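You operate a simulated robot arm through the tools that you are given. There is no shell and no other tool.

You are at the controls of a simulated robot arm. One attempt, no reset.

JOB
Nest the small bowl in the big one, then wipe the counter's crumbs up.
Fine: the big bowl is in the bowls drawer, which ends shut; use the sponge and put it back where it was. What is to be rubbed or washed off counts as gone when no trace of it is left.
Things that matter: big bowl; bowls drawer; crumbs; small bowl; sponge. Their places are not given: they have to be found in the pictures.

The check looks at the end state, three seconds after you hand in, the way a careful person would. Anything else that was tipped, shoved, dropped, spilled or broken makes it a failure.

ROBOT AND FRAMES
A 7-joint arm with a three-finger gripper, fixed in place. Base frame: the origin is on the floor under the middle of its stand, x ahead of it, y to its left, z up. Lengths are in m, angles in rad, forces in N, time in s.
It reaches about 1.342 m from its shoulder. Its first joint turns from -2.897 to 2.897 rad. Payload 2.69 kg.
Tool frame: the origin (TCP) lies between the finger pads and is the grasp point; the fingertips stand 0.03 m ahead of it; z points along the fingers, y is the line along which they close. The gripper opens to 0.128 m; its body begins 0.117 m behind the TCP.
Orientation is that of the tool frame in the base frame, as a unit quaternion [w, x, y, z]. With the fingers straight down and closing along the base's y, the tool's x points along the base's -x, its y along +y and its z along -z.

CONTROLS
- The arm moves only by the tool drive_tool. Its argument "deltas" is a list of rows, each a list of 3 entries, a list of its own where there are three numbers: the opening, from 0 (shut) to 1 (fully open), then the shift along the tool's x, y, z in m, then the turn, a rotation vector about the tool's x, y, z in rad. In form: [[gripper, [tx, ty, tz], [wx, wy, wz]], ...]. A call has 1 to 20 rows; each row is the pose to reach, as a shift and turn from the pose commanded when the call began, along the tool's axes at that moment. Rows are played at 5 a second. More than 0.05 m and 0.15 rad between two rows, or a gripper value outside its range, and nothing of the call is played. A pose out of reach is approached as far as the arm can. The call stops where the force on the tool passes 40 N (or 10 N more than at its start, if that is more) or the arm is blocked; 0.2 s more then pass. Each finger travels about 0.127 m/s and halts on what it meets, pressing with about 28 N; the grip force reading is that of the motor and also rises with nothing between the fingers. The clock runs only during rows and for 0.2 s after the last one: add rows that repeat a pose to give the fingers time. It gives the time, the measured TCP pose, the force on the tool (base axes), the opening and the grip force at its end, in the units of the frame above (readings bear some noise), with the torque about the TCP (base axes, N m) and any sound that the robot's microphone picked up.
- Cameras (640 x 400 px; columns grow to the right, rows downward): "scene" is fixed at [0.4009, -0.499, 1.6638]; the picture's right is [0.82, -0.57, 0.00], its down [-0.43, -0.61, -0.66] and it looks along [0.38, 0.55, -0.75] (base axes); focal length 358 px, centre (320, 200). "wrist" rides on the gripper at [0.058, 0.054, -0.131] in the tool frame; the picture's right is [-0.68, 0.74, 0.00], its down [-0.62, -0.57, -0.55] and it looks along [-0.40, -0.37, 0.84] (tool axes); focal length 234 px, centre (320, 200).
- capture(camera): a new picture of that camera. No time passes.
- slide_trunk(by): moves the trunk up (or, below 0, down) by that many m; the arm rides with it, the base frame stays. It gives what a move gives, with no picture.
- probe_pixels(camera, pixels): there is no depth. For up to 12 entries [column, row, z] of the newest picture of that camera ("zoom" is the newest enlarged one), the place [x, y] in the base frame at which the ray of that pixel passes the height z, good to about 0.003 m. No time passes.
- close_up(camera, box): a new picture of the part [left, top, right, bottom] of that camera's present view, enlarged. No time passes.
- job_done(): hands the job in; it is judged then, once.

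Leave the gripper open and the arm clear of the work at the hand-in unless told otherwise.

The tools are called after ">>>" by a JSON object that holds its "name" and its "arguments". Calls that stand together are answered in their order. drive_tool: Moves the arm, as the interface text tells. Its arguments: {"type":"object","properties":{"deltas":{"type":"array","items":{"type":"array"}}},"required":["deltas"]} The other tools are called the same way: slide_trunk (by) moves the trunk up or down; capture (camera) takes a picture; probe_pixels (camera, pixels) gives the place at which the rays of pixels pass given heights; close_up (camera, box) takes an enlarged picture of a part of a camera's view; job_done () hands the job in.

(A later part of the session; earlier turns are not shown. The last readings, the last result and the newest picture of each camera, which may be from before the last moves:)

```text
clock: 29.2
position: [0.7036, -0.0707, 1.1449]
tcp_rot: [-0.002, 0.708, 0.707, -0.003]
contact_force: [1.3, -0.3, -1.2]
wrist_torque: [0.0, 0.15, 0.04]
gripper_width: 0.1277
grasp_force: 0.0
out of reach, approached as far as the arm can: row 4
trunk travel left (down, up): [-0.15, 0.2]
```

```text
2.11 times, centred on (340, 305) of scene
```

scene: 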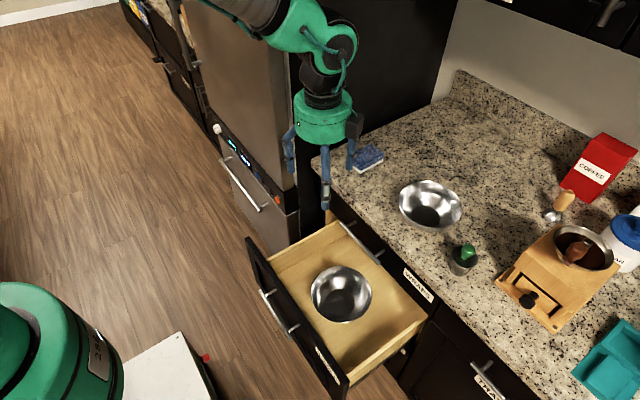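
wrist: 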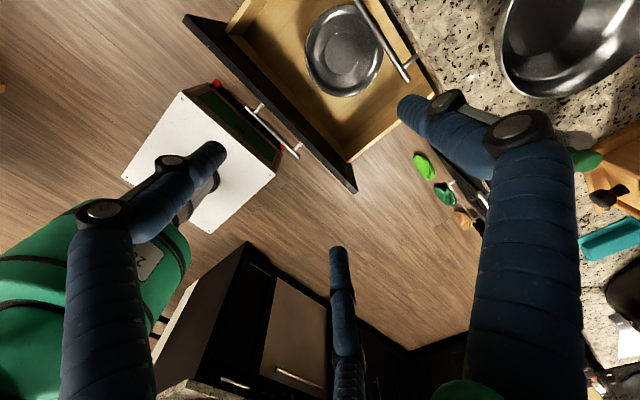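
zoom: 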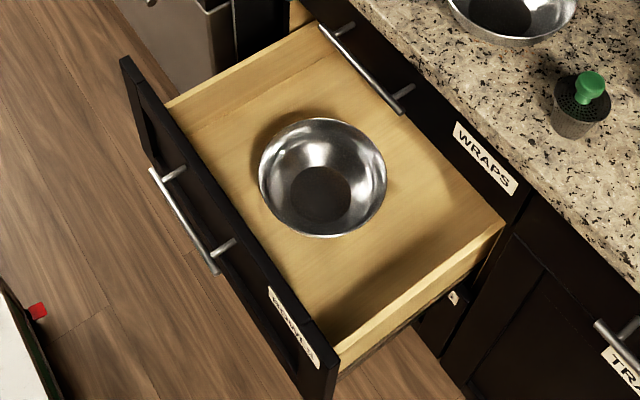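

I'll probe base and rim points of the big bowl in both views at two heights.

>>> {"name": "probe_pixels", "arguments": {"camera": "wrist", "pixels": [[342.5, 52.5, 0.5], [342.5, 52.5, 0.6], [305, 52.5, 0.55], [305, 52.5, 0.65], [383.75, 48.75, 0.55], [383.75, 48.75, 0.65], [344.4, 3.75, 0.55], [344.4, 3.75, 0.65], [338.75, 96.75, 0.55], [338.75, 96.75, 0.65]]}}

>>> {"name": "probe_pixels", "arguments": {"camera": "scene", "pixels": [[339, 302.6, 0.5], [339, 302.6, 0.6], [311.1, 294.6, 0.55], [311.1, 294.6, 0.65], [371.3, 297.9, 0.55], [371.3, 297.9, 0.65], [340, 266.1, 0.55], [340, 266.1, 0.65], [342.4, 323, 0.55], [342.4, 323, 0.65], [246, 237.7, 0.75], [246, 237.7, 0.8]]}}

```text
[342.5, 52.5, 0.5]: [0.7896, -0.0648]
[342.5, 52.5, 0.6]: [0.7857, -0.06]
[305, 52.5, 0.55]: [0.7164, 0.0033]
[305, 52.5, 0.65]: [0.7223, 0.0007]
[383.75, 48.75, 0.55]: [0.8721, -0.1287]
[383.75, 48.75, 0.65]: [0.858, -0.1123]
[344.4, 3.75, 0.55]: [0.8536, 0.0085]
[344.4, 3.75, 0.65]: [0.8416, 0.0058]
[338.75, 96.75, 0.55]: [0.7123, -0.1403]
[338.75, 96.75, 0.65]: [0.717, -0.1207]
```

```text
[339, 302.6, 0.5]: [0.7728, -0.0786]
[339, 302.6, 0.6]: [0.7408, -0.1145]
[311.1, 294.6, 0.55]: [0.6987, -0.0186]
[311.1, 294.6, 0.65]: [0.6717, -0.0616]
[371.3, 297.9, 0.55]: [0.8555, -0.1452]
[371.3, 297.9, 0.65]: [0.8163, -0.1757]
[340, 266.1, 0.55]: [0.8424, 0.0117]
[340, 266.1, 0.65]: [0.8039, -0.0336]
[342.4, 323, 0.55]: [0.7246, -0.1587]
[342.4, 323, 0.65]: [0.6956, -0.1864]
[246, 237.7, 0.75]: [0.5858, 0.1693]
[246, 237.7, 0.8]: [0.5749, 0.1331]
```

Triangulated, the big bowl's rim centre is about (0.79,-0.066) at z≈0.52, roughly 0.21 m across, so it's still partly under the counter edge at x=0.845. I want the drawer further out. I'll check the panel top height and where the robot's stand is before pulling again.

>>> {"name": "probe_pixels", "arguments": {"camera": "scene", "pixels": [[329.3, 209.7, 0.74], [329.3, 209.7, 0.78], [329.3, 209.7, 0.82], [180, 333, 0.1], [180, 333, 0.3], [180, 333, 0.5], [206, 358, 0.3], [206, 358, 0.5], [266, 293, 0.65], [266, 293, 0.7], [341, 395, 0.75], [341, 395, 0.78]]}}

>>> {"name": "probe_pixels", "arguments": {"camera": "wrist", "pixels": [[217, 83, 0.1], [217, 83, 0.3], [217, 83, 0.5], [247, 107, 0.65], [247, 107, 0.7], [357, 189, 0.75], [357, 189, 0.78]]}}

```text
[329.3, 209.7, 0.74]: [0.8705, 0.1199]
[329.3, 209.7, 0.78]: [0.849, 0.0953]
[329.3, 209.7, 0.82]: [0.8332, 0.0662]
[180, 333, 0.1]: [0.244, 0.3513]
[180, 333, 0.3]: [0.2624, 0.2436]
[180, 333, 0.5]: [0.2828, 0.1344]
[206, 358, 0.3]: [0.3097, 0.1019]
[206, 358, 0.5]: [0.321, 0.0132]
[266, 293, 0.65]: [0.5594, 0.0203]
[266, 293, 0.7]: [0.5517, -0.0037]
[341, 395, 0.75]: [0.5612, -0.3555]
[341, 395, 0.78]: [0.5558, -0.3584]
```

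```text
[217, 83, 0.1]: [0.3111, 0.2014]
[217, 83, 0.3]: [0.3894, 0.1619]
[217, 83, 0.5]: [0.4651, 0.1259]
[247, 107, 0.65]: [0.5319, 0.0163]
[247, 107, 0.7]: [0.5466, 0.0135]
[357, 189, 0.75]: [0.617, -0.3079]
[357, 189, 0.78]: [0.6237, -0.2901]
```

The panel top is only about z≈0.715, so with the drawer out I can grip the handle from straight above: the single finger goes behind the bar and the other two in front. The bar should now be near x≈0.542. I'll move over it with a 0.047 opening and lower the trunk.

>>> {"name": "drive_tool", "arguments": {"deltas": [[0.8, [0, -0.034, 0], [0, 0, 0]], [0.6, [0, -0.068, 0], [0, 0, 0]], [0.5, [0, -0.102, 0.02], [0, 0, 0]], [0.4, [0, -0.136, 0.05], [0, 0, 0]], [0.4, [0, -0.17, 0.08], [0, 0, 0]], [0.4, [0, -0.17, 0.08], [0, 0, 0]]]}}

>>> {"name": "slide_trunk", "arguments": {"by": -0.15}}

>>> {"name": "capture", "arguments": {"camera": "wrist"}}

>>> {"name": "capture", "arguments": {"camera": "scene"}}

```text
clock: 30.6
position: [0.5302, -0.069, 1.0674]
tcp_rot: [-0.002, 0.707, 0.707, -0.002]
contact_force: [-0.7, 1.0, 0.6]
wrist_torque: [0.0, -0.02, 0.0]
gripper_width: 0.0513
grasp_force: 0.0
trunk travel left (down, up): [-0.15, 0.2]
```

```text
clock: 32.3
position: [0.5317, -0.0689, 0.9178]
tcp_rot: [-0.002, 0.707, 0.707, -0.001]
contact_force: [-0.2, -0.2, 0.0]
wrist_torque: [-0.02, -0.02, -0.03]
gripper_width: 0.0511
grasp_force: 0.0
trunk travel left (down, up): [0.0, 0.35]
```

```text
taken
```

wrist: 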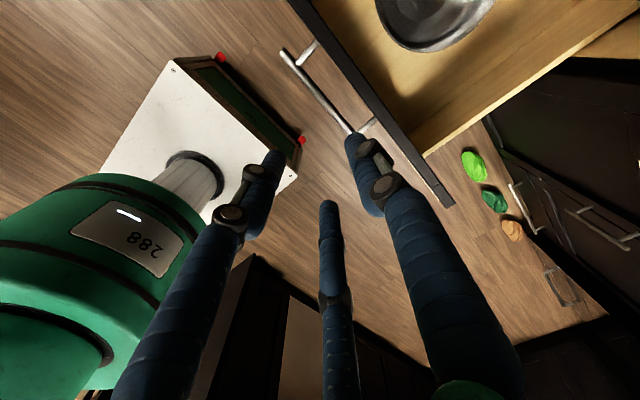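

```text
taken
```

scene: 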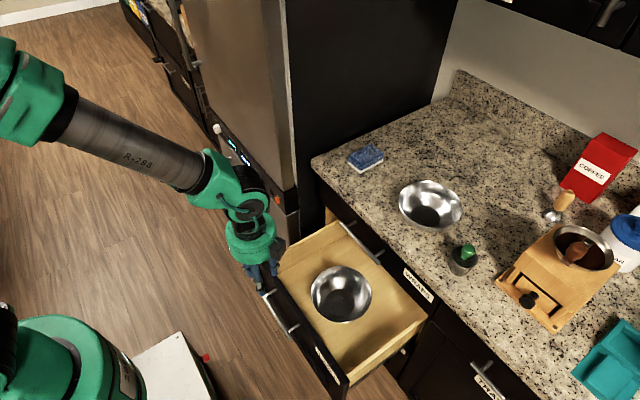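

I'll enlarge the handle in this view to get its x precisely before descending.

>>> {"name": "close_up", "arguments": {"camera": "wrist", "box": [250, 20, 450, 170]}}

>>> {"name": "probe_pixels", "arguments": {"camera": "wrist", "pixels": [[283, 53, 0.68], [283, 53, 0.69], [325, 100, 0.68], [325, 100, 0.69], [347, 126, 0.68], [347, 126, 0.69], [380, 122, 0.68], [380, 122, 0.715]]}}

```text
2.67 times, centred on (350, 95) of wrist
```

zoom: 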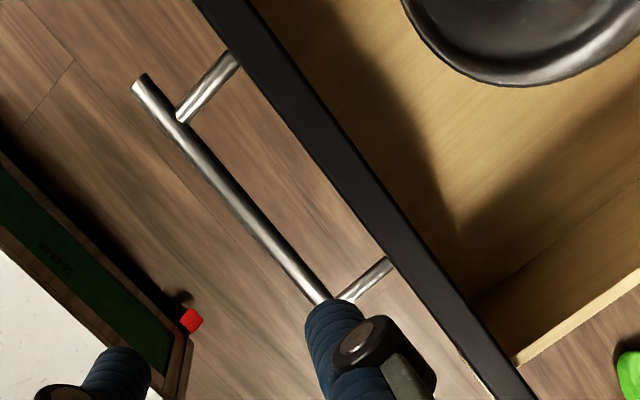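

```text
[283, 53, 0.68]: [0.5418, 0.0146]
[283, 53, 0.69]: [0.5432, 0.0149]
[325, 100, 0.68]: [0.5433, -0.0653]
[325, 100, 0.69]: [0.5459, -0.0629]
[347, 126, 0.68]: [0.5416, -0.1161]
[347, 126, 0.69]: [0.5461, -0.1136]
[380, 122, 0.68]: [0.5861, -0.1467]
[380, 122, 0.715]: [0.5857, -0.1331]
```

The bar is at x≈0.543 and the panel's outer face at ≈0.586. I'll descend so the bar ends up about 0.014 ahead of the TCP.

>>> {"name": "drive_tool", "arguments": {"deltas": [[0.38, [0, 0.004, 0.035], [0, 0, 0]], [0.38, [0, 0.004, 0.07], [0, 0, 0]], [0.38, [0, 0.004, 0.105], [0, 0, 0]], [0.38, [0, 0.004, 0.14], [0, 0, 0]], [0.38, [0, 0.004, 0.165], [0, 0, 0]], [0.38, [0, 0.004, 0.185], [0, 0, 0]], [0.38, [0, 0.004, 0.2], [0, 0, 0]], [0.38, [0, 0.004, 0.21], [0, 0, 0]], [0.38, [0, 0.004, 0.219], [0, 0, 0]], [0.38, [0, 0.004, 0.219], [0, 0, 0]]]}}

>>> {"name": "close_up", "arguments": {"camera": "wrist", "box": [220, 50, 440, 220]}}

```text
clock: 34.5
position: [0.5344, -0.0687, 0.6983]
tcp_rot: [-0.001, 0.707, 0.707, -0.001]
contact_force: [-0.6, 0.6, 0.1]
wrist_torque: [0.02, -0.02, -0.02]
gripper_width: 0.0485
grasp_force: 0.0
trunk travel left (down, up): [0.0, 0.35]
```

```text
2.35 times, centred on (330, 135) of wrist
```

zoom: 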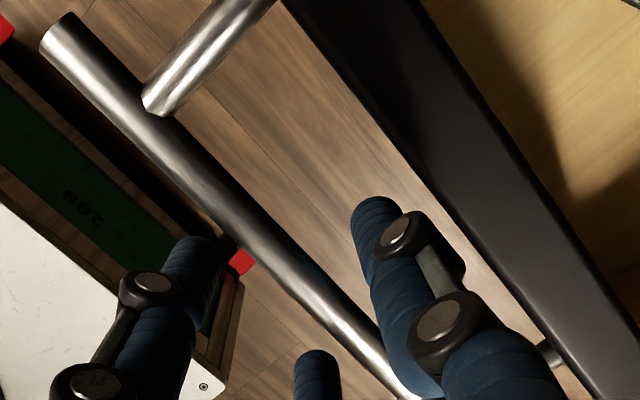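

The single finger is behind the bar with no contact. I'll close on it and then pull back slowly.

>>> {"name": "drive_tool", "arguments": {"deltas": [[0.2, [0, 0, 0], [0, 0, 0]], [0.05, [0, 0, 0], [0, 0, 0]], [0.0, [0, 0, 0], [0, 0, 0]], [0.0, [0, 0, 0], [0, 0, 0]], [0, [0, -0.003, 0], [0, 0, 0]], [0, [0, -0.008, 0], [0, 0, 0]], [0, [0, -0.014, 0], [0, 0, 0]], [0, [0, -0.021, 0], [0, 0, 0]], [0, [0, -0.028, 0], [0, 0, 0]], [0, [0, -0.035, 0], [0, 0, 0]], [0, [0, -0.042, 0], [0, 0, 0]], [0, [0, -0.049, 0], [0, 0, 0]], [0, [0, -0.056, 0], [0, 0, 0]], [0, [0, -0.063, 0], [0, 0, 0]], [0, [0, -0.07, 0], [0, 0, 0]], [0, [0, -0.077, 0], [0, 0, 0]], [0, [0, -0.084, 0], [0, 0, 0]], [0, [0, -0.089, 0], [0, 0, 0]], [0, [0, -0.092, 0], [0, 0, 0]]]}}

>>> {"name": "capture", "arguments": {"camera": "scene"}}

```text
clock: 38.2
position: [0.4479, -0.0693, 0.6979]
tcp_rot: [-0.003, 0.708, 0.706, -0.003]
contact_force: [-0.7, -15.1, -10.7]
wrist_torque: [0.04, 0.14, -0.06]
gripper_width: 0.0195
grasp_force: 44.4
trunk travel left (down, up): [0.0, 0.35]
stopped in row 18: the force on the tool passed its limit at 42 N (the readings are from after the stop); the commanded pose is now the measured one
```

```text
taken
```

scene: 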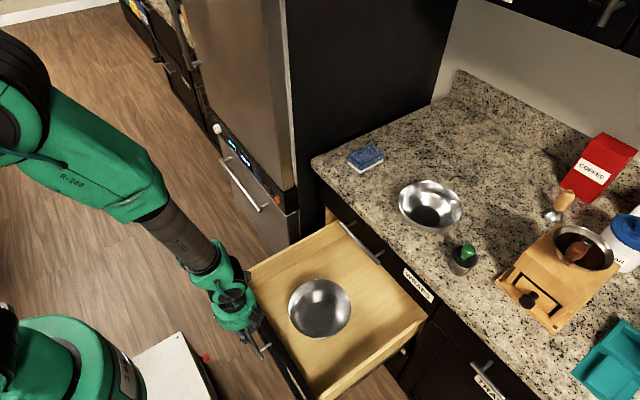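

The drawer is now about 0.385 m open, and the big bowl should be near x≈0.70, clear of the counter edge. I'll release the handle and lift straight up.

>>> {"name": "drive_tool", "arguments": {"deltas": [[0.1, [0, 0.001, 0], [0, 0, 0]], [0.25, [0, 0.001, 0], [0, 0, 0]], [0.38, [0, 0.001, 0], [0, 0, 0]], [0.38, [0, 0.001, 0], [0, 0, 0]], [0.38, [0, 0.001, -0.015], [0, 0, 0]], [0.38, [0, 0.001, -0.04], [0, 0, 0]], [0.38, [0, 0.001, -0.08], [0, 0, 0]], [0.5, [0, 0.001, -0.12], [0, 0, 0]], [0.6, [0, 0.001, -0.16], [0, 0, 0]], [0.7, [0, 0.001, -0.2], [0, 0, 0]]]}}

>>> {"name": "slide_trunk", "arguments": {"by": 0.2}}

>>> {"name": "capture", "arguments": {"camera": "scene"}}

>>> {"name": "capture", "arguments": {"camera": "wrist"}}

```text
clock: 40.4
position: [0.4511, -0.0704, 0.9005]
tcp_rot: [-0.003, 0.707, 0.707, -0.001]
contact_force: [0.3, -0.3, 0.6]
wrist_torque: [0.04, 0.09, 0.03]
gripper_width: 0.0895
grasp_force: 0.1
trunk travel left (down, up): [0.0, 0.35]
```

```text
clock: 42.5
position: [0.4508, -0.0702, 1.0997]
tcp_rot: [-0.002, 0.707, 0.707, -0.003]
contact_force: [0.3, -0.4, -0.8]
wrist_torque: [0.0, -0.01, 0.01]
gripper_width: 0.0898
grasp_force: 0.0
trunk travel left (down, up): [-0.2, 0.15]
```

```text
taken
```

scene: 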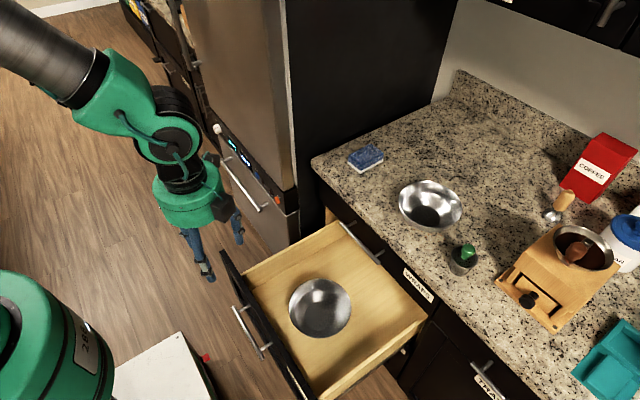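

```text
taken
```

wrist: 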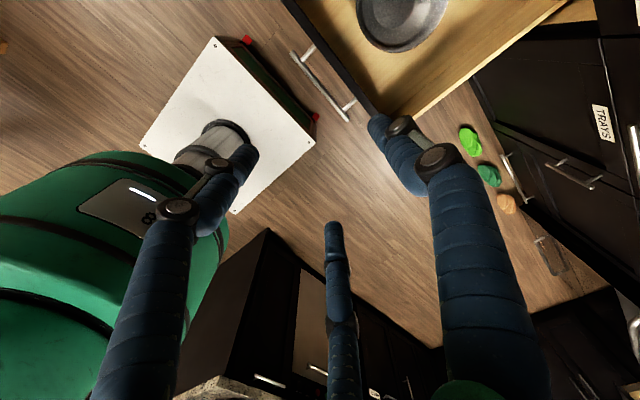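

The drawer stays open. Next is the small bowl: I'll move above it with the gripper pointing down (single finger towards +x) and look closely at the rim on the near side.

>>> {"name": "drive_tool", "arguments": {"deltas": [[0.7, [-0.002, 0.044, -0.01], [0, 0, 0]], [0.7, [-0.004, 0.088, -0.02], [0, 0, 0]], [0.7, [-0.007, 0.132, -0.03], [0, 0, 0]], [0.7, [-0.01, 0.176, -0.04], [0, 0, 0]], [0.7, [-0.013, 0.22, -0.05], [0, 0, 0]], [0.7, [-0.016, 0.264, -0.05], [0, 0, 0]], [0.7, [-0.019, 0.308, -0.05], [0, 0, 0]], [0.7, [-0.022, 0.352, -0.05], [0, 0, 0]], [0.7, [-0.025, 0.396, -0.05], [0, 0, 0]], [0.7, [-0.028, 0.44, -0.05], [0, 0, 0]], [0.7, [-0.03, 0.47, -0.05], [0, 0, 0]], [0.7, [-0.03, 0.49, -0.05], [0, 0, 0]], [0.7, [-0.03, 0.499, -0.05], [0, 0, 0]]]}}

>>> {"name": "capture", "arguments": {"camera": "wrist"}}

```text
clock: 45.4
position: [0.9515, -0.1006, 1.1474]
tcp_rot: [-0.002, 0.707, 0.707, -0.002]
contact_force: [0.2, 0.2, 0.1]
wrist_torque: [0.03, -0.01, 0.01]
gripper_width: 0.0897
grasp_force: 0.1
trunk travel left (down, up): [-0.2, 0.15]
```

```text
taken
```

wrist: 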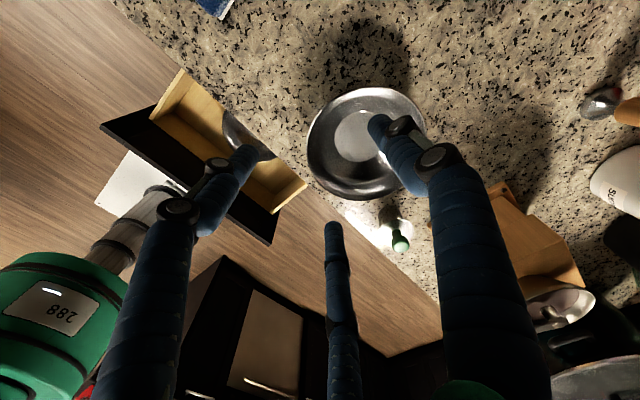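

The bowl is at wrist (365,145), partly behind a finger. I'll enlarge it.

>>> {"name": "close_up", "arguments": {"camera": "wrist", "box": [280, 70, 450, 220]}}

>>> {"name": "close_up", "arguments": {"camera": "scene", "box": [380, 160, 480, 240]}}

```text
2.67 times, centred on (365, 145) of wrist
```

zoom: 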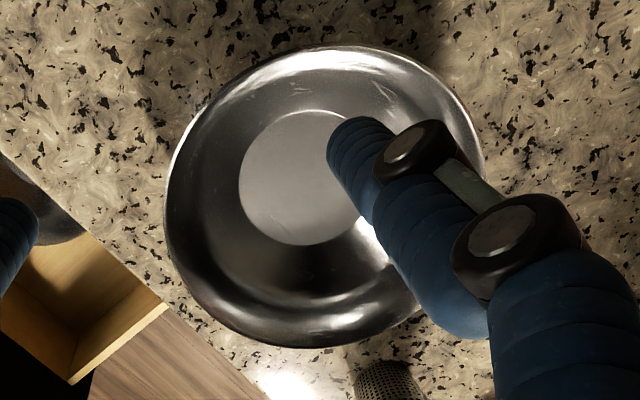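

```text
5.00 times, centred on (430, 200) of scene
```

zoom: 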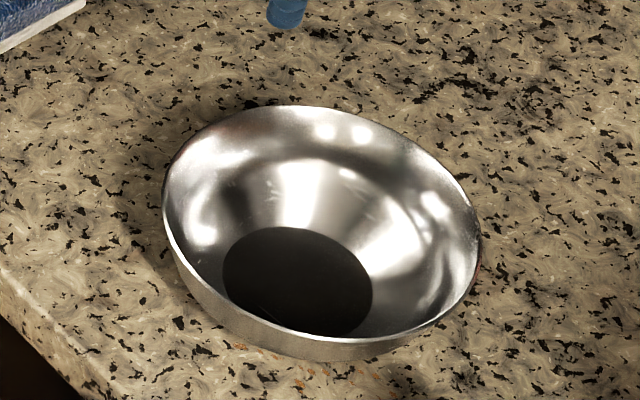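

I'll probe several rim points from this enlarged view and from the scene view at z 0.975–0.985 to fit the rim circle.

>>> {"name": "close_up", "arguments": {"camera": "wrist", "box": [280, 70, 450, 220]}}

>>> {"name": "probe_pixels", "arguments": {"camera": "zoom", "pixels": [[165, 215, 0.985], [198, 293, 0.985], [300, 347, 0.985], [330, 45, 0.985], [193, 125, 0.985], [484, 165, 0.985], [440, 78, 0.985], [165, 215, 0.97], [300, 347, 0.97], [330, 45, 0.97], [484, 165, 0.97], [300, 178, 0.935]]}}

>>> {"name": "probe_pixels", "arguments": {"camera": "scene", "pixels": [[462.6, 248.6, 0.985], [462.4, 206, 0.985], [426, 181.2, 0.985], [462.4, 206, 0.97], [398.4, 205, 0.985], [398.4, 205, 0.97], [440, 233.5, 0.985], [440, 233.5, 0.97], [426, 181.2, 0.97]]}}

```text
2.67 times, centred on (365, 145) of wrist
```

zoom: 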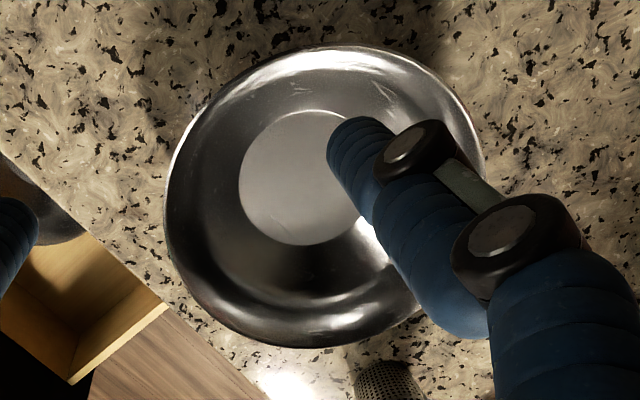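

```text
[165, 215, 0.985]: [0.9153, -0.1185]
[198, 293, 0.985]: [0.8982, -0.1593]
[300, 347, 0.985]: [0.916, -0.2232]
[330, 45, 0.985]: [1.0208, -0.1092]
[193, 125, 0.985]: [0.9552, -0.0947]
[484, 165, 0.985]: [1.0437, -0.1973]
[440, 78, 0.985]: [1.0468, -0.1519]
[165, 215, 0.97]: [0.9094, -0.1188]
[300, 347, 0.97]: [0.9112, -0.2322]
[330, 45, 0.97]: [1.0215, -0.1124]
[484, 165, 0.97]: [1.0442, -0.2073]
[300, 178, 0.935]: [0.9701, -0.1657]
```

```text
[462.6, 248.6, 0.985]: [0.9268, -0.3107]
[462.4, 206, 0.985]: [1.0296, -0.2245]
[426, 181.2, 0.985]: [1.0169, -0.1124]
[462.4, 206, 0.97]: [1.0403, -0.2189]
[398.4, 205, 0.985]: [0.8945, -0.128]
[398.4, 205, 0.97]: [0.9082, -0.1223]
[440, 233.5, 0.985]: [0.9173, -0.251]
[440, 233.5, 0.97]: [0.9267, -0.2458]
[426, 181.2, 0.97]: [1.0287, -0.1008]
```

The rim fits a circle centred about (0.970,-0.170), radius ≈0.079, top at z≈0.976. I'll grip the near (-x) side with the gripper leaning back 25° to follow the wall, the single finger inside and two outside. First I'll go to a pose 0.08 m above.

>>> {"name": "drive_tool", "arguments": {"deltas": [[0.65, [-0.0174, -0.018, 0.01], [-0.109, 0, 0]], [0.6, [-0.0347, -0.0359, 0.03], [-0.218, 0, 0]], [0.55, [-0.052, -0.0539, 0.055], [-0.327, 0, 0]], [0.5, [-0.0694, -0.0718, 0.0814], [-0.4363, 0, 0]], [0.5, [-0.0694, -0.0718, 0.0814], [-0.4363, 0, 0]]]}}

>>> {"name": "capture", "arguments": {"camera": "wrist"}}

>>> {"name": "capture", "arguments": {"camera": "scene"}}

```text
clock: 46.5
position: [0.8782, -0.1713, 1.0652]
tcp_rot: [0.153, 0.691, 0.69, 0.151]
contact_force: [0.6, -0.8, 0.4]
wrist_torque: [0.01, -0.03, 0.0]
gripper_width: 0.064
grasp_force: 0.0
trunk travel left (down, up): [-0.2, 0.15]
```

```text
taken
```

wrist: 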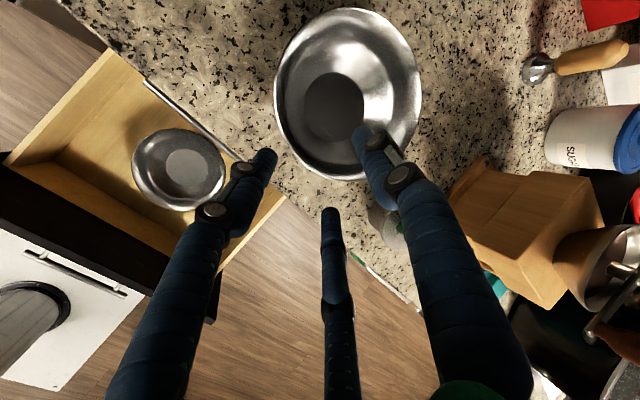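

```text
taken
```

scene: 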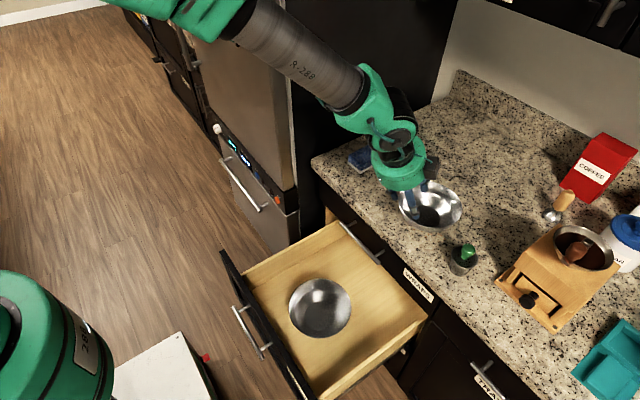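

The bowl lies ahead of the fingers. I'll check the near rim point once more in an enlarged view.

>>> {"name": "close_up", "arguments": {"camera": "wrist", "box": [220, 0, 440, 220]}}

>>> {"name": "probe_pixels", "arguments": {"camera": "wrist", "pixels": [[274, 90, 0.976], [280, 130, 0.976], [297, 160, 0.976], [330, 180, 0.976], [345, 8, 0.976], [421, 80, 0.976], [412, 40, 0.976], [300, 30, 0.976]]}}

```text
1.82 times, centred on (330, 110) of wrist
```

zoom: 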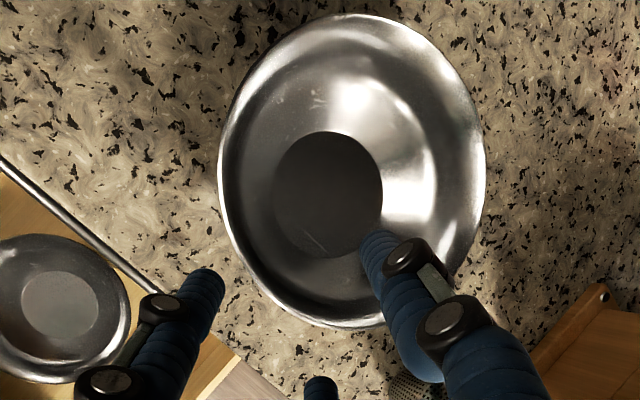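

```text
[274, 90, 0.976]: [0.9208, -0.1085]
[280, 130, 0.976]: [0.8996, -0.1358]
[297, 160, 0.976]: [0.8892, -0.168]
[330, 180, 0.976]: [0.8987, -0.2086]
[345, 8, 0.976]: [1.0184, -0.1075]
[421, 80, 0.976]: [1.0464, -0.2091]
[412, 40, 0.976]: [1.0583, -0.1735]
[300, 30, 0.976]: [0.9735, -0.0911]
```

The near rim point is confirmed near (0.890,-0.170). I'll descend straight down so the rim goes between the inner finger and the two outer ones.

>>> {"name": "drive_tool", "arguments": {"deltas": [[0.5, [0.001, -0.0107, 0.024], [0, 0, 0]], [0.5, [0.001, -0.0213, 0.0481], [0, 0, 0]], [0.5, [0.001, -0.0267, 0.06], [0, 0, 0]], [0.5, [0.001, -0.032, 0.0722], [0, 0, 0]], [0.5, [0.001, -0.032, 0.0722], [0, 0, 0]]]}}

>>> {"name": "close_up", "arguments": {"camera": "wrist", "box": [200, 0, 460, 220]}}

>>> {"name": "close_up", "arguments": {"camera": "scene", "box": [360, 140, 480, 240]}}

```text
clock: 47.8
position: [0.8783, -0.1693, 0.9876]
tcp_rot: [0.152, 0.69, 0.691, 0.152]
contact_force: [1.1, -0.1, -0.3]
wrist_torque: [0.0, 0.01, 0.0]
gripper_width: 0.0639
grasp_force: 0.1
trunk travel left (down, up): [-0.2, 0.15]
```

```text
1.82 times, centred on (330, 110) of wrist
```

zoom: 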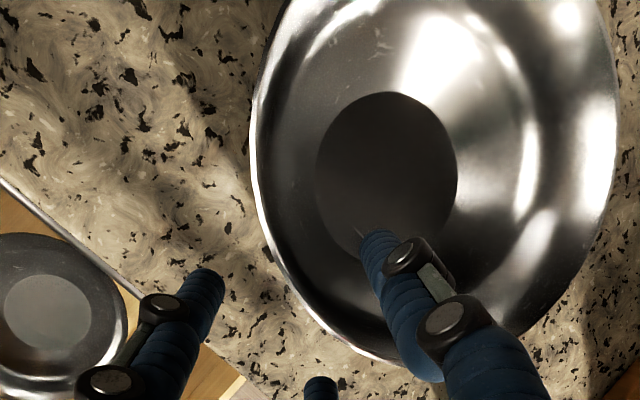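

```text
4.00 times, centred on (420, 190) of scene
```

zoom: 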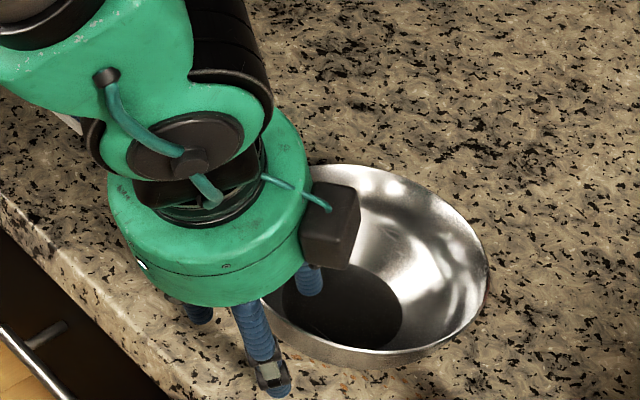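

No contact, and the rim sits between the fingers. I'll close on the rim.

>>> {"name": "drive_tool", "arguments": {"deltas": [[0.35, [0, 0, 0], [0, 0, 0]], [0.2, [0, 0, 0], [0, 0, 0]], [0.1, [0, 0, 0], [0, 0, 0]], [0.0, [0, 0, 0], [0, 0, 0]], [0.0, [0, 0, 0], [0, 0, 0]], [0.0, [0, 0, 0], [0, 0, 0]]]}}

>>> {"name": "close_up", "arguments": {"camera": "wrist", "box": [200, 0, 460, 220]}}

>>> {"name": "close_up", "arguments": {"camera": "scene", "box": [360, 140, 480, 240]}}

```text
clock: 49.1
position: [0.8791, -0.1696, 0.9859]
tcp_rot: [0.152, 0.691, 0.691, 0.151]
contact_force: [1.5, -0.5, 2.1]
wrist_torque: [-0.08, -0.11, -0.05]
gripper_width: 0.0161
grasp_force: 27.5
trunk travel left (down, up): [-0.2, 0.15]
```

```text
1.82 times, centred on (330, 110) of wrist
```

zoom: 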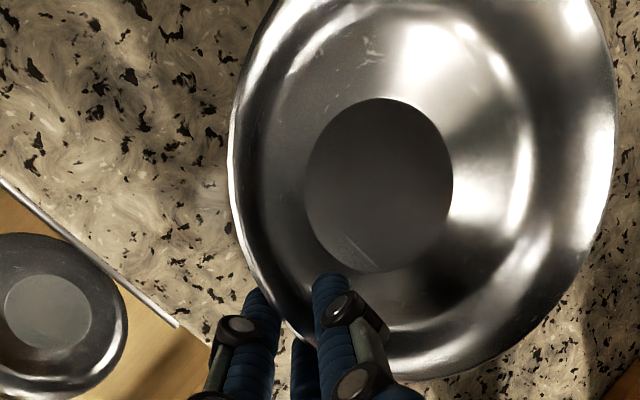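

```text
4.00 times, centred on (420, 190) of scene
```

zoom: 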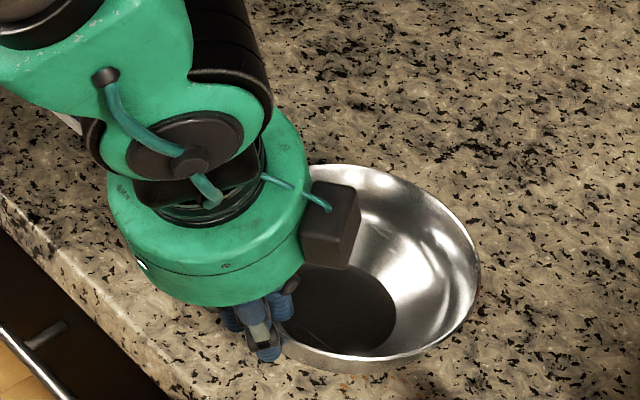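

The rim is gripped (0.016 opening, 27.5 N). I'll lift 0.03 m and check that the bowl comes along level.

>>> {"name": "drive_tool", "arguments": {"deltas": [[0, [0, 0.0021, -0.0045], [0, 0, 0]], [0, [0, 0.0042, -0.0091], [0, 0, 0]], [0, [0, 0.0085, -0.0181], [0, 0, 0]], [0, [0, 0.0127, -0.0272], [0, 0, 0]], [0, [0, 0.0127, -0.0272], [0, 0, 0]]]}}

>>> {"name": "close_up", "arguments": {"camera": "wrist", "box": [200, 0, 460, 220]}}

>>> {"name": "close_up", "arguments": {"camera": "scene", "box": [360, 120, 500, 260]}}

```text
clock: 50.4
position: [0.8798, -0.1687, 1.0162]
tcp_rot: [0.152, 0.691, 0.69, 0.152]
contact_force: [-0.8, -1.3, -1.2]
wrist_torque: [0.03, 0.16, -0.04]
gripper_width: 0.016
grasp_force: 27.6
trunk travel left (down, up): [-0.2, 0.15]
```

```text
1.82 times, centred on (330, 110) of wrist
```

zoom: 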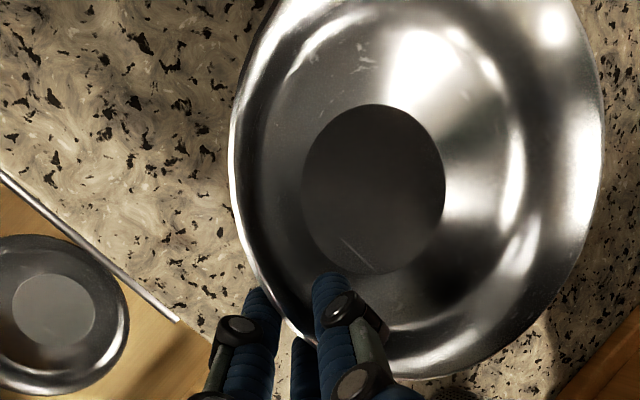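

```text
2.86 times, centred on (430, 190) of scene
```

zoom: 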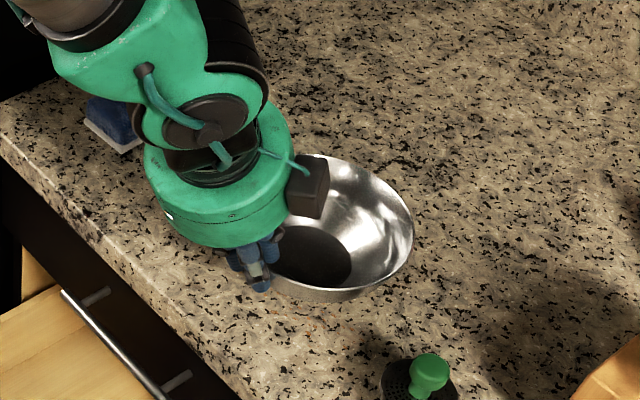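

The bowl came up with the gripper and is held steadily. I'll lift further and carry it over above the open drawer.

>>> {"name": "drive_tool", "arguments": {"deltas": [[0, [0, 0.0095, -0.0204], [0, 0, 0]], [0, [0, 0.019, -0.0408], [0, 0, 0]], [0, [0, 0.0285, -0.0612], [0, 0, 0]], [0, [0, 0.038, -0.0816], [0, 0, 0]], [0, [0.005, 0.026, -0.0872], [0, 0, 0]], [0, [0.0129, 0.008, -0.0956], [0, 0, 0]], [0, [0.0258, -0.022, -0.1096], [0, 0, 0]], [0, [0.0386, -0.052, -0.1236], [0, 0, 0]], [0, [0.0515, -0.082, -0.1376], [0, 0, 0]], [0, [0.0644, -0.112, -0.1516], [0, 0, 0]], [0, [0.0773, -0.142, -0.1656], [0, 0, 0]], [0, [0.0901, -0.172, -0.1796], [0, 0, 0]], [0, [0.0998, -0.192, -0.189], [0, 0, 0]], [0, [0.103, -0.202, -0.1936], [0, 0, 0]], [0, [0.103, -0.202, -0.1936], [0, 0, 0]]]}}

>>> {"name": "capture", "arguments": {"camera": "wrist"}}

>>> {"name": "capture", "arguments": {"camera": "scene"}}

```text
clock: 53.5
position: [0.6149, -0.0657, 1.1085]
tcp_rot: [0.151, 0.691, 0.691, 0.151]
contact_force: [-0.6, 0.2, -3.1]
wrist_torque: [0.03, 0.17, 0.04]
gripper_width: 0.0158
grasp_force: 27.7
trunk travel left (down, up): [-0.2, 0.15]
```

```text
taken
```

wrist: 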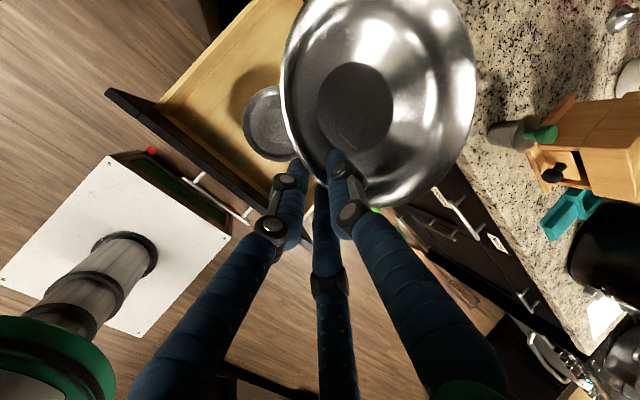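

```text
taken
```

scene: 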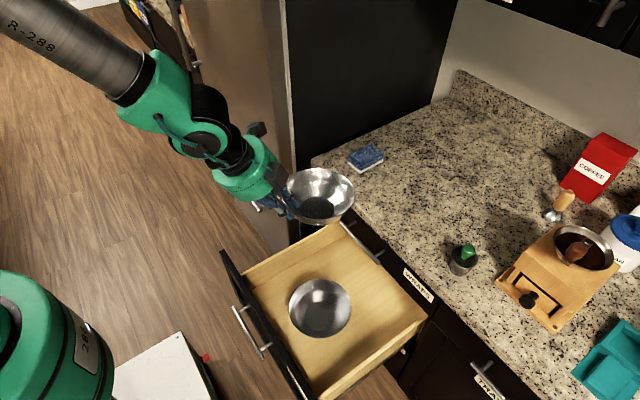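

The bowl is held over the drawer. I'll enlarge the big bowl and the held bowl to measure both.

>>> {"name": "close_up", "arguments": {"camera": "scene", "box": [250, 150, 400, 240]}}

>>> {"name": "close_up", "arguments": {"camera": "scene", "box": [260, 250, 380, 350]}}

>>> {"name": "probe_pixels", "arguments": {"camera": "zoom", "pixels": [[150, 210, 0.52], [150, 210, 0.46]]}}

```text
4.27 times, centred on (325, 195) of scene
```

zoom: 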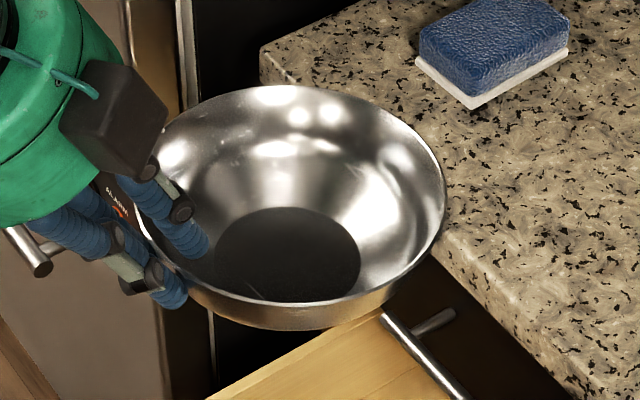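

```text
4.00 times, centred on (320, 300) of scene
```

zoom: 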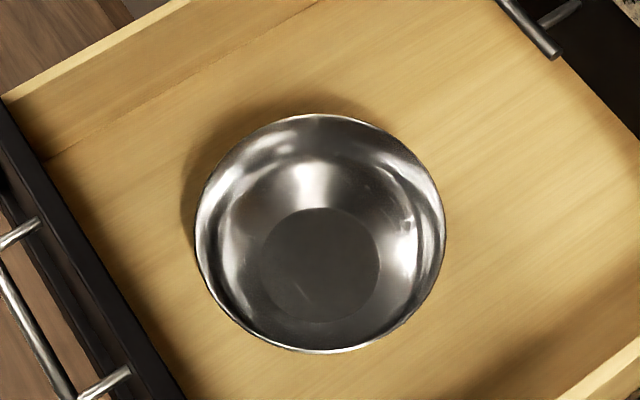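

```text
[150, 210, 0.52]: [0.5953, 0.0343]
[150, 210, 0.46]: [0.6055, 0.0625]
```

Now I'll probe the big bowl's rim and base points in this zoom at two heights.

>>> {"name": "probe_pixels", "arguments": {"camera": "zoom", "pixels": [[195, 230, 0.52], [446, 235, 0.52], [320, 114, 0.52], [320, 353, 0.52], [195, 230, 0.5], [446, 235, 0.5], [320, 114, 0.5], [320, 353, 0.5], [320, 265, 0.455], [320, 265, 0.44], [135, 385, 0.715]]}}

>>> {"name": "close_up", "arguments": {"camera": "wrist", "box": [220, 0, 500, 220]}}

```text
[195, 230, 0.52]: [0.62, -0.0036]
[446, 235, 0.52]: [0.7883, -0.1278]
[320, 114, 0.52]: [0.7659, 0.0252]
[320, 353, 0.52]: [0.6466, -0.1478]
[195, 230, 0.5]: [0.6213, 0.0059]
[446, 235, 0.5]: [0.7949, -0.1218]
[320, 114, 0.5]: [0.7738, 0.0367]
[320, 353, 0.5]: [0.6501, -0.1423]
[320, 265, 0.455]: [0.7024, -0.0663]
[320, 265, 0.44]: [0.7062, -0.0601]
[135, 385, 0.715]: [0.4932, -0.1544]
```

```text
1.82 times, centred on (360, 110) of wrist
```

zoom: 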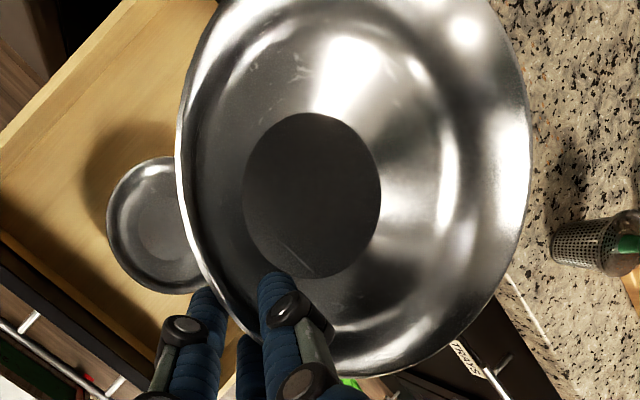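

The big bowl's centre is about (0.704,-0.066), inside floor z≈0.455, rim z≈0.52. Now I'll probe where the held bowl's base centre and rim are.

>>> {"name": "probe_pixels", "arguments": {"camera": "zoom", "pixels": [[312, 195, 1.06], [312, 195, 1.05], [176, 165, 1.1], [531, 160, 1.095], [345, 377, 1.1], [450, 350, 1.1], [200, 40, 1.1]]}}

>>> {"name": "probe_pixels", "arguments": {"camera": "scene", "pixels": [[317.2, 208, 1.06], [317.2, 208, 1.05], [353.8, 190, 1.1], [320, 169.5, 1.1], [328, 226, 1.1], [353.8, 190, 1.085], [320, 169.5, 1.085], [287, 193, 1.1]]}}

```text
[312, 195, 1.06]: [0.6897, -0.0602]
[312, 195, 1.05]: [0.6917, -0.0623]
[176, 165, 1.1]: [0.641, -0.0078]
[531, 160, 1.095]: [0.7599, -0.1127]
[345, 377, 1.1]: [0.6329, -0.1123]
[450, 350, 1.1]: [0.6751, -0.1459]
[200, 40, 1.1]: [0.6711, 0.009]
```

```text
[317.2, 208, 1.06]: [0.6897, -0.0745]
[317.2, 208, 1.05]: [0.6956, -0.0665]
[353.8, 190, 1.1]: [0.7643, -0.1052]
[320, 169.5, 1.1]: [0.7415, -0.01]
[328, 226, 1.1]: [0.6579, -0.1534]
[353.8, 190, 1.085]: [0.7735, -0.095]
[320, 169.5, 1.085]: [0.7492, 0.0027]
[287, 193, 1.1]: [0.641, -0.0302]
```

With the current lean the gripper body would hit the drawer's front panel when lowered. I'll turn gripper and bowl together by 90° about the vertical so the gripper stands on the right (-y) side of the bowl, where the drawer is roomier, centring over the big bowl.

>>> {"name": "drive_tool", "arguments": {"deltas": [[0, [-0.0062, 0.0069, 0.0032], [0, 0.0553, -0.1186]], [0, [-0.0124, 0.0138, 0.0064], [0, 0.1106, -0.2373]], [0, [-0.0186, 0.0207, 0.0096], [0, 0.166, -0.3559]], [0, [-0.0248, 0.0275, 0.0128], [0, 0.2213, -0.4745]], [0, [-0.031, 0.0344, 0.016], [0, 0.2766, -0.5932]], [0, [-0.0372, 0.0413, 0.0193], [0, 0.3319, -0.7118]], [0, [-0.0433, 0.0482, 0.0225], [0, 0.3872, -0.8304]], [0, [-0.0495, 0.0551, 0.0257], [0, 0.4425, -0.9491]], [0, [-0.0557, 0.062, 0.0289], [0, 0.4979, -1.0677]], [0, [-0.0619, 0.0688, 0.0321], [0, 0.5532, -1.1863]], [0, [-0.0681, 0.0757, 0.0353], [0, 0.6085, -1.305]], [0, [-0.0743, 0.0826, 0.0385], [0, 0.6638, -1.4236]], [0, [-0.0743, 0.0826, 0.0385], [0, 0.6638, -1.4236]]]}}

>>> {"name": "capture", "arguments": {"camera": "wrist"}}

>>> {"name": "capture", "arguments": {"camera": "scene"}}

```text
clock: 56.4
position: [0.7079, -0.1417, 1.1061]
tcp_rot: [-0.004, 0.0, 0.976, 0.218]
contact_force: [0.4, 0.2, -1.6]
wrist_torque: [-0.14, 0.03, 0.01]
gripper_width: 0.0158
grasp_force: 27.3
trunk travel left (down, up): [-0.2, 0.15]
```

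```text
taken
```

wrist: 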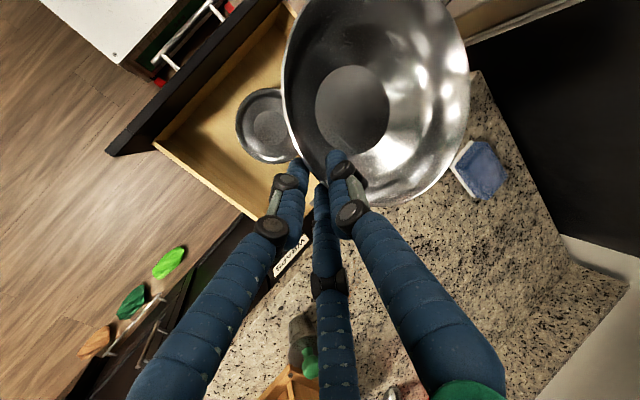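

```text
taken
```

scene: 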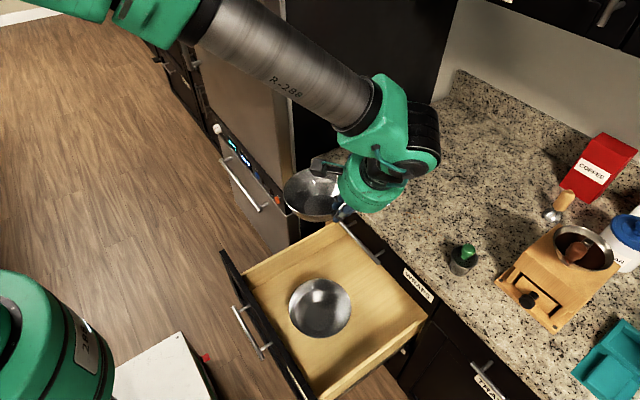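

I'll check how the wrist joint sits relative to the counter edge before lowering, and remeasure the held bowl's centre.

>>> {"name": "close_up", "arguments": {"camera": "scene", "box": [270, 50, 470, 250]}}

>>> {"name": "close_up", "arguments": {"camera": "wrist", "box": [220, 0, 500, 220]}}

>>> {"name": "probe_pixels", "arguments": {"camera": "wrist", "pixels": [[352, 109, 1.05], [352, 109, 1.04], [284, 90, 1.098], [320, 182, 1.098], [400, 206, 1.098], [469, 80, 1.098], [445, 165, 1.098]]}}

```text
2.00 times, centred on (370, 150) of scene
```

zoom: 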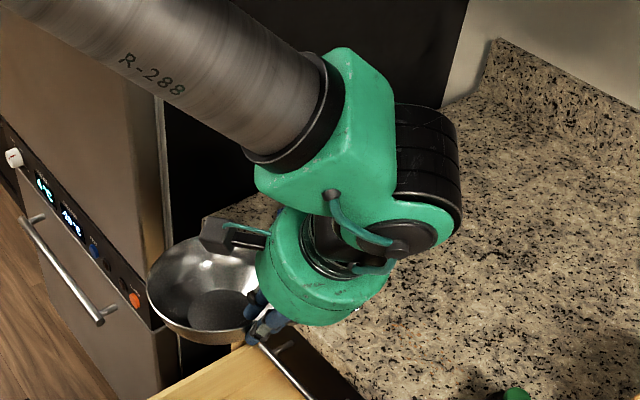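

```text
1.82 times, centred on (360, 110) of wrist
```

zoom: 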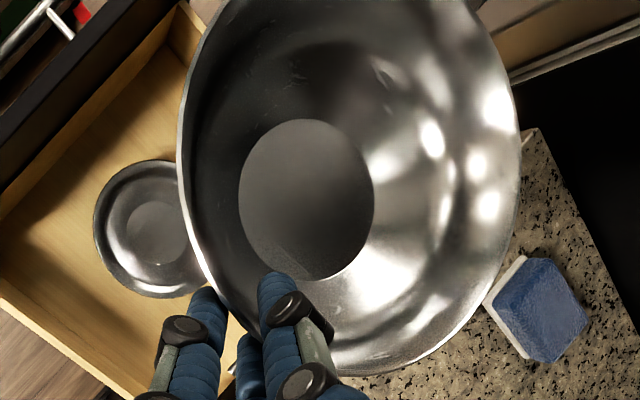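

```text
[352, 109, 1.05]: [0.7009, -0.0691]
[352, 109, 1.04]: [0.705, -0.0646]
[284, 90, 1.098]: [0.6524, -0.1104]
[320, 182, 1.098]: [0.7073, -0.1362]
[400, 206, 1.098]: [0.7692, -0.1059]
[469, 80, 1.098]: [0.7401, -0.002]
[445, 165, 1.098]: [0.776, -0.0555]
```

I'll probe the wrist housing's right-hand extreme (scene (440,145)) at plausible heights to see how far it reaches towards the counter.

>>> {"name": "probe_pixels", "arguments": {"camera": "scene", "pixels": [[440, 145, 1.28], [440, 145, 1.34], [440, 145, 1.4], [407, 170, 1.28], [407, 170, 1.34], [407, 170, 1.4], [365, 195, 1.2], [365, 195, 1.24], [341, 90, 1.4], [341, 90, 1.45]]}}

```text
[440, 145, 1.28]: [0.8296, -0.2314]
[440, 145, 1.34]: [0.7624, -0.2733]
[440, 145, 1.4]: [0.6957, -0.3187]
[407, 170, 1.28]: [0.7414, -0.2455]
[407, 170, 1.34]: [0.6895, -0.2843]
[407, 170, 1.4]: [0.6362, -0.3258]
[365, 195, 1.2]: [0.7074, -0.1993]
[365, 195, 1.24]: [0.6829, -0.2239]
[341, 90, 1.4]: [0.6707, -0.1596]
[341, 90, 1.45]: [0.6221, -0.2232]
```

The wrist housing reaches only x≈0.77, so it should clear the counter edge at 0.845. Next I'll measure the height and y of the drawer's right side board using both views, because the gripper body will be near it.

>>> {"name": "probe_pixels", "arguments": {"camera": "scene", "pixels": [[320, 397, 0.6], [320, 397, 0.7], [425, 322, 0.6], [425, 322, 0.7]]}}

>>> {"name": "probe_pixels", "arguments": {"camera": "wrist", "pixels": [[156, 146, 0.6], [156, 146, 0.7], [250, 220, 0.6], [250, 220, 0.7], [106, 153, 0.7], [106, 153, 0.75]]}}

>>> {"name": "close_up", "arguments": {"camera": "scene", "box": [280, 300, 440, 400]}}

>>> {"name": "close_up", "arguments": {"camera": "wrist", "box": [90, 60, 310, 240]}}

```text
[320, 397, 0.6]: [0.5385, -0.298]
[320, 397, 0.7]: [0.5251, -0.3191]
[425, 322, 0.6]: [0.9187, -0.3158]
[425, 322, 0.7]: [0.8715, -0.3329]
```

```text
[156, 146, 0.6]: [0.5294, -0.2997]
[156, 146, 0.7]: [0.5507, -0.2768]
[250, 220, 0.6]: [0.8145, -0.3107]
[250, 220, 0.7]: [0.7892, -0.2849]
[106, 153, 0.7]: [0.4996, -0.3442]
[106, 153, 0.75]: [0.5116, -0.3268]
```

```text
4.00 times, centred on (360, 350) of scene
```

zoom: 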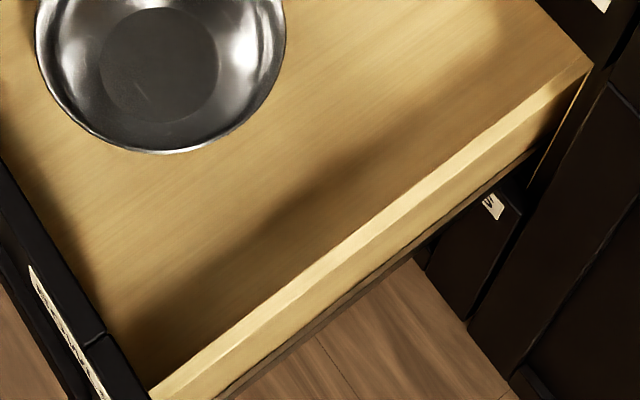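

```text
2.22 times, centred on (200, 150) of wrist
```

zoom: 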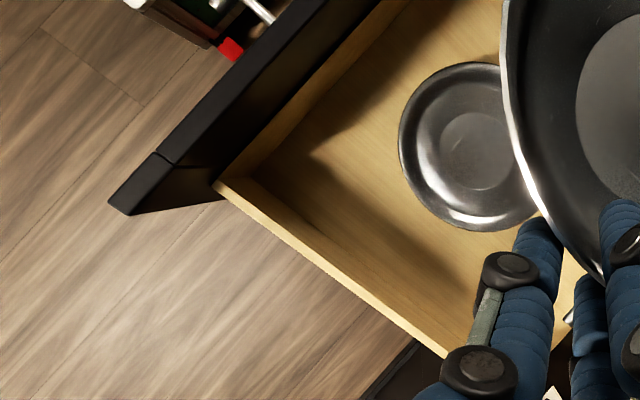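

The side board top is at z≈0.59, y≈-0.30, so the gripper body stays above it. I'll cross-check the big bowl's centre from this wrist view.

>>> {"name": "probe_pixels", "arguments": {"camera": "zoom", "pixels": [[478, 150, 0.455], [398, 140, 0.52], [470, 62, 0.52], [480, 231, 0.52], [425, 210, 0.52], [520, 225, 0.52], [415, 95, 0.52]]}}

```text
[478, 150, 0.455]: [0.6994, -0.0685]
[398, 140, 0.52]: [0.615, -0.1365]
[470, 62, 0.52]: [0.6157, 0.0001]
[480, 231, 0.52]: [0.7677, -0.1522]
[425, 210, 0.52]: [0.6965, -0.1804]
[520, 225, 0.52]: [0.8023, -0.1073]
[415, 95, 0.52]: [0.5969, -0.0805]
```

Both views agree: the big bowl centre is about (0.702,-0.068) and the held bowl's base is about (0.703,-0.067). I'll lower the trunk 0.2 m first.

>>> {"name": "slide_trunk", "arguments": {"by": -0.2}}

>>> {"name": "capture", "arguments": {"camera": "scene"}}

>>> {"name": "capture", "arguments": {"camera": "wrist"}}

```text
clock: 58.5
position: [0.7064, -0.1403, 0.9077]
tcp_rot: [-0.003, 0.0, 0.976, 0.216]
contact_force: [0.5, 0.0, -3.0]
wrist_torque: [-0.18, 0.01, -0.02]
gripper_width: 0.0157
grasp_force: 28.1
trunk travel left (down, up): [0.0, 0.35]
```

```text
taken
```

scene: 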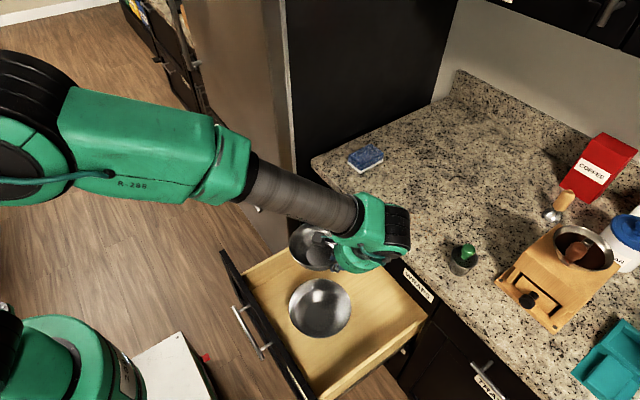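

```text
taken
```

wrist: 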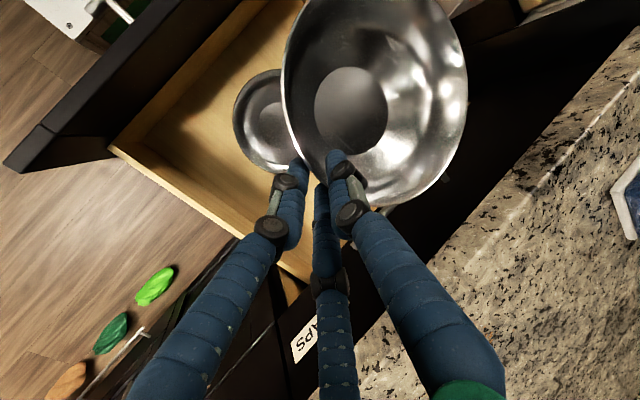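

All clear. I'll lower the arm another 0.25 m, in small steps.

>>> {"name": "drive_tool", "arguments": {"deltas": [[0, [0, -0.0129, 0.0285], [0, 0, 0]], [0, [0, -0.0258, 0.057], [0, 0, 0]], [0, [0, -0.0386, 0.0855], [0, 0, 0]], [0, [0, -0.0515, 0.114], [0, 0, 0]], [0, [0, -0.0644, 0.1424], [0, 0, 0]], [0, [0, -0.0773, 0.1709], [0, 0, 0]], [0, [0, -0.0901, 0.1994], [0, 0, 0]], [0, [0, -0.103, 0.2279], [0, 0, 0]], [0, [0, -0.103, 0.2279], [0, 0, 0]]]}}

>>> {"name": "capture", "arguments": {"camera": "scene"}}

>>> {"name": "capture", "arguments": {"camera": "wrist"}}

```text
clock: 60.5
position: [0.7057, -0.1392, 0.6563]
tcp_rot: [-0.003, 0.0, 0.976, 0.217]
contact_force: [0.3, 0.2, -2.4]
wrist_torque: [-0.12, -0.01, -0.04]
gripper_width: 0.016
grasp_force: 28.4
trunk travel left (down, up): [0.0, 0.35]
```

```text
taken
```

scene: 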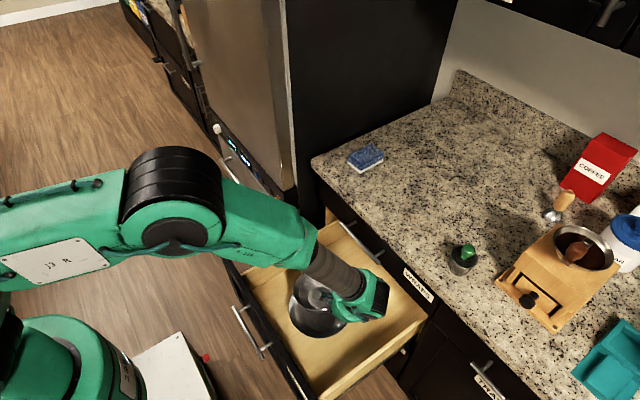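

```text
taken
```

wrist: 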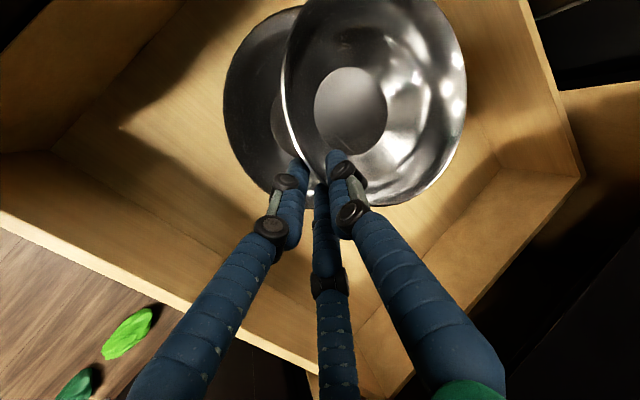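

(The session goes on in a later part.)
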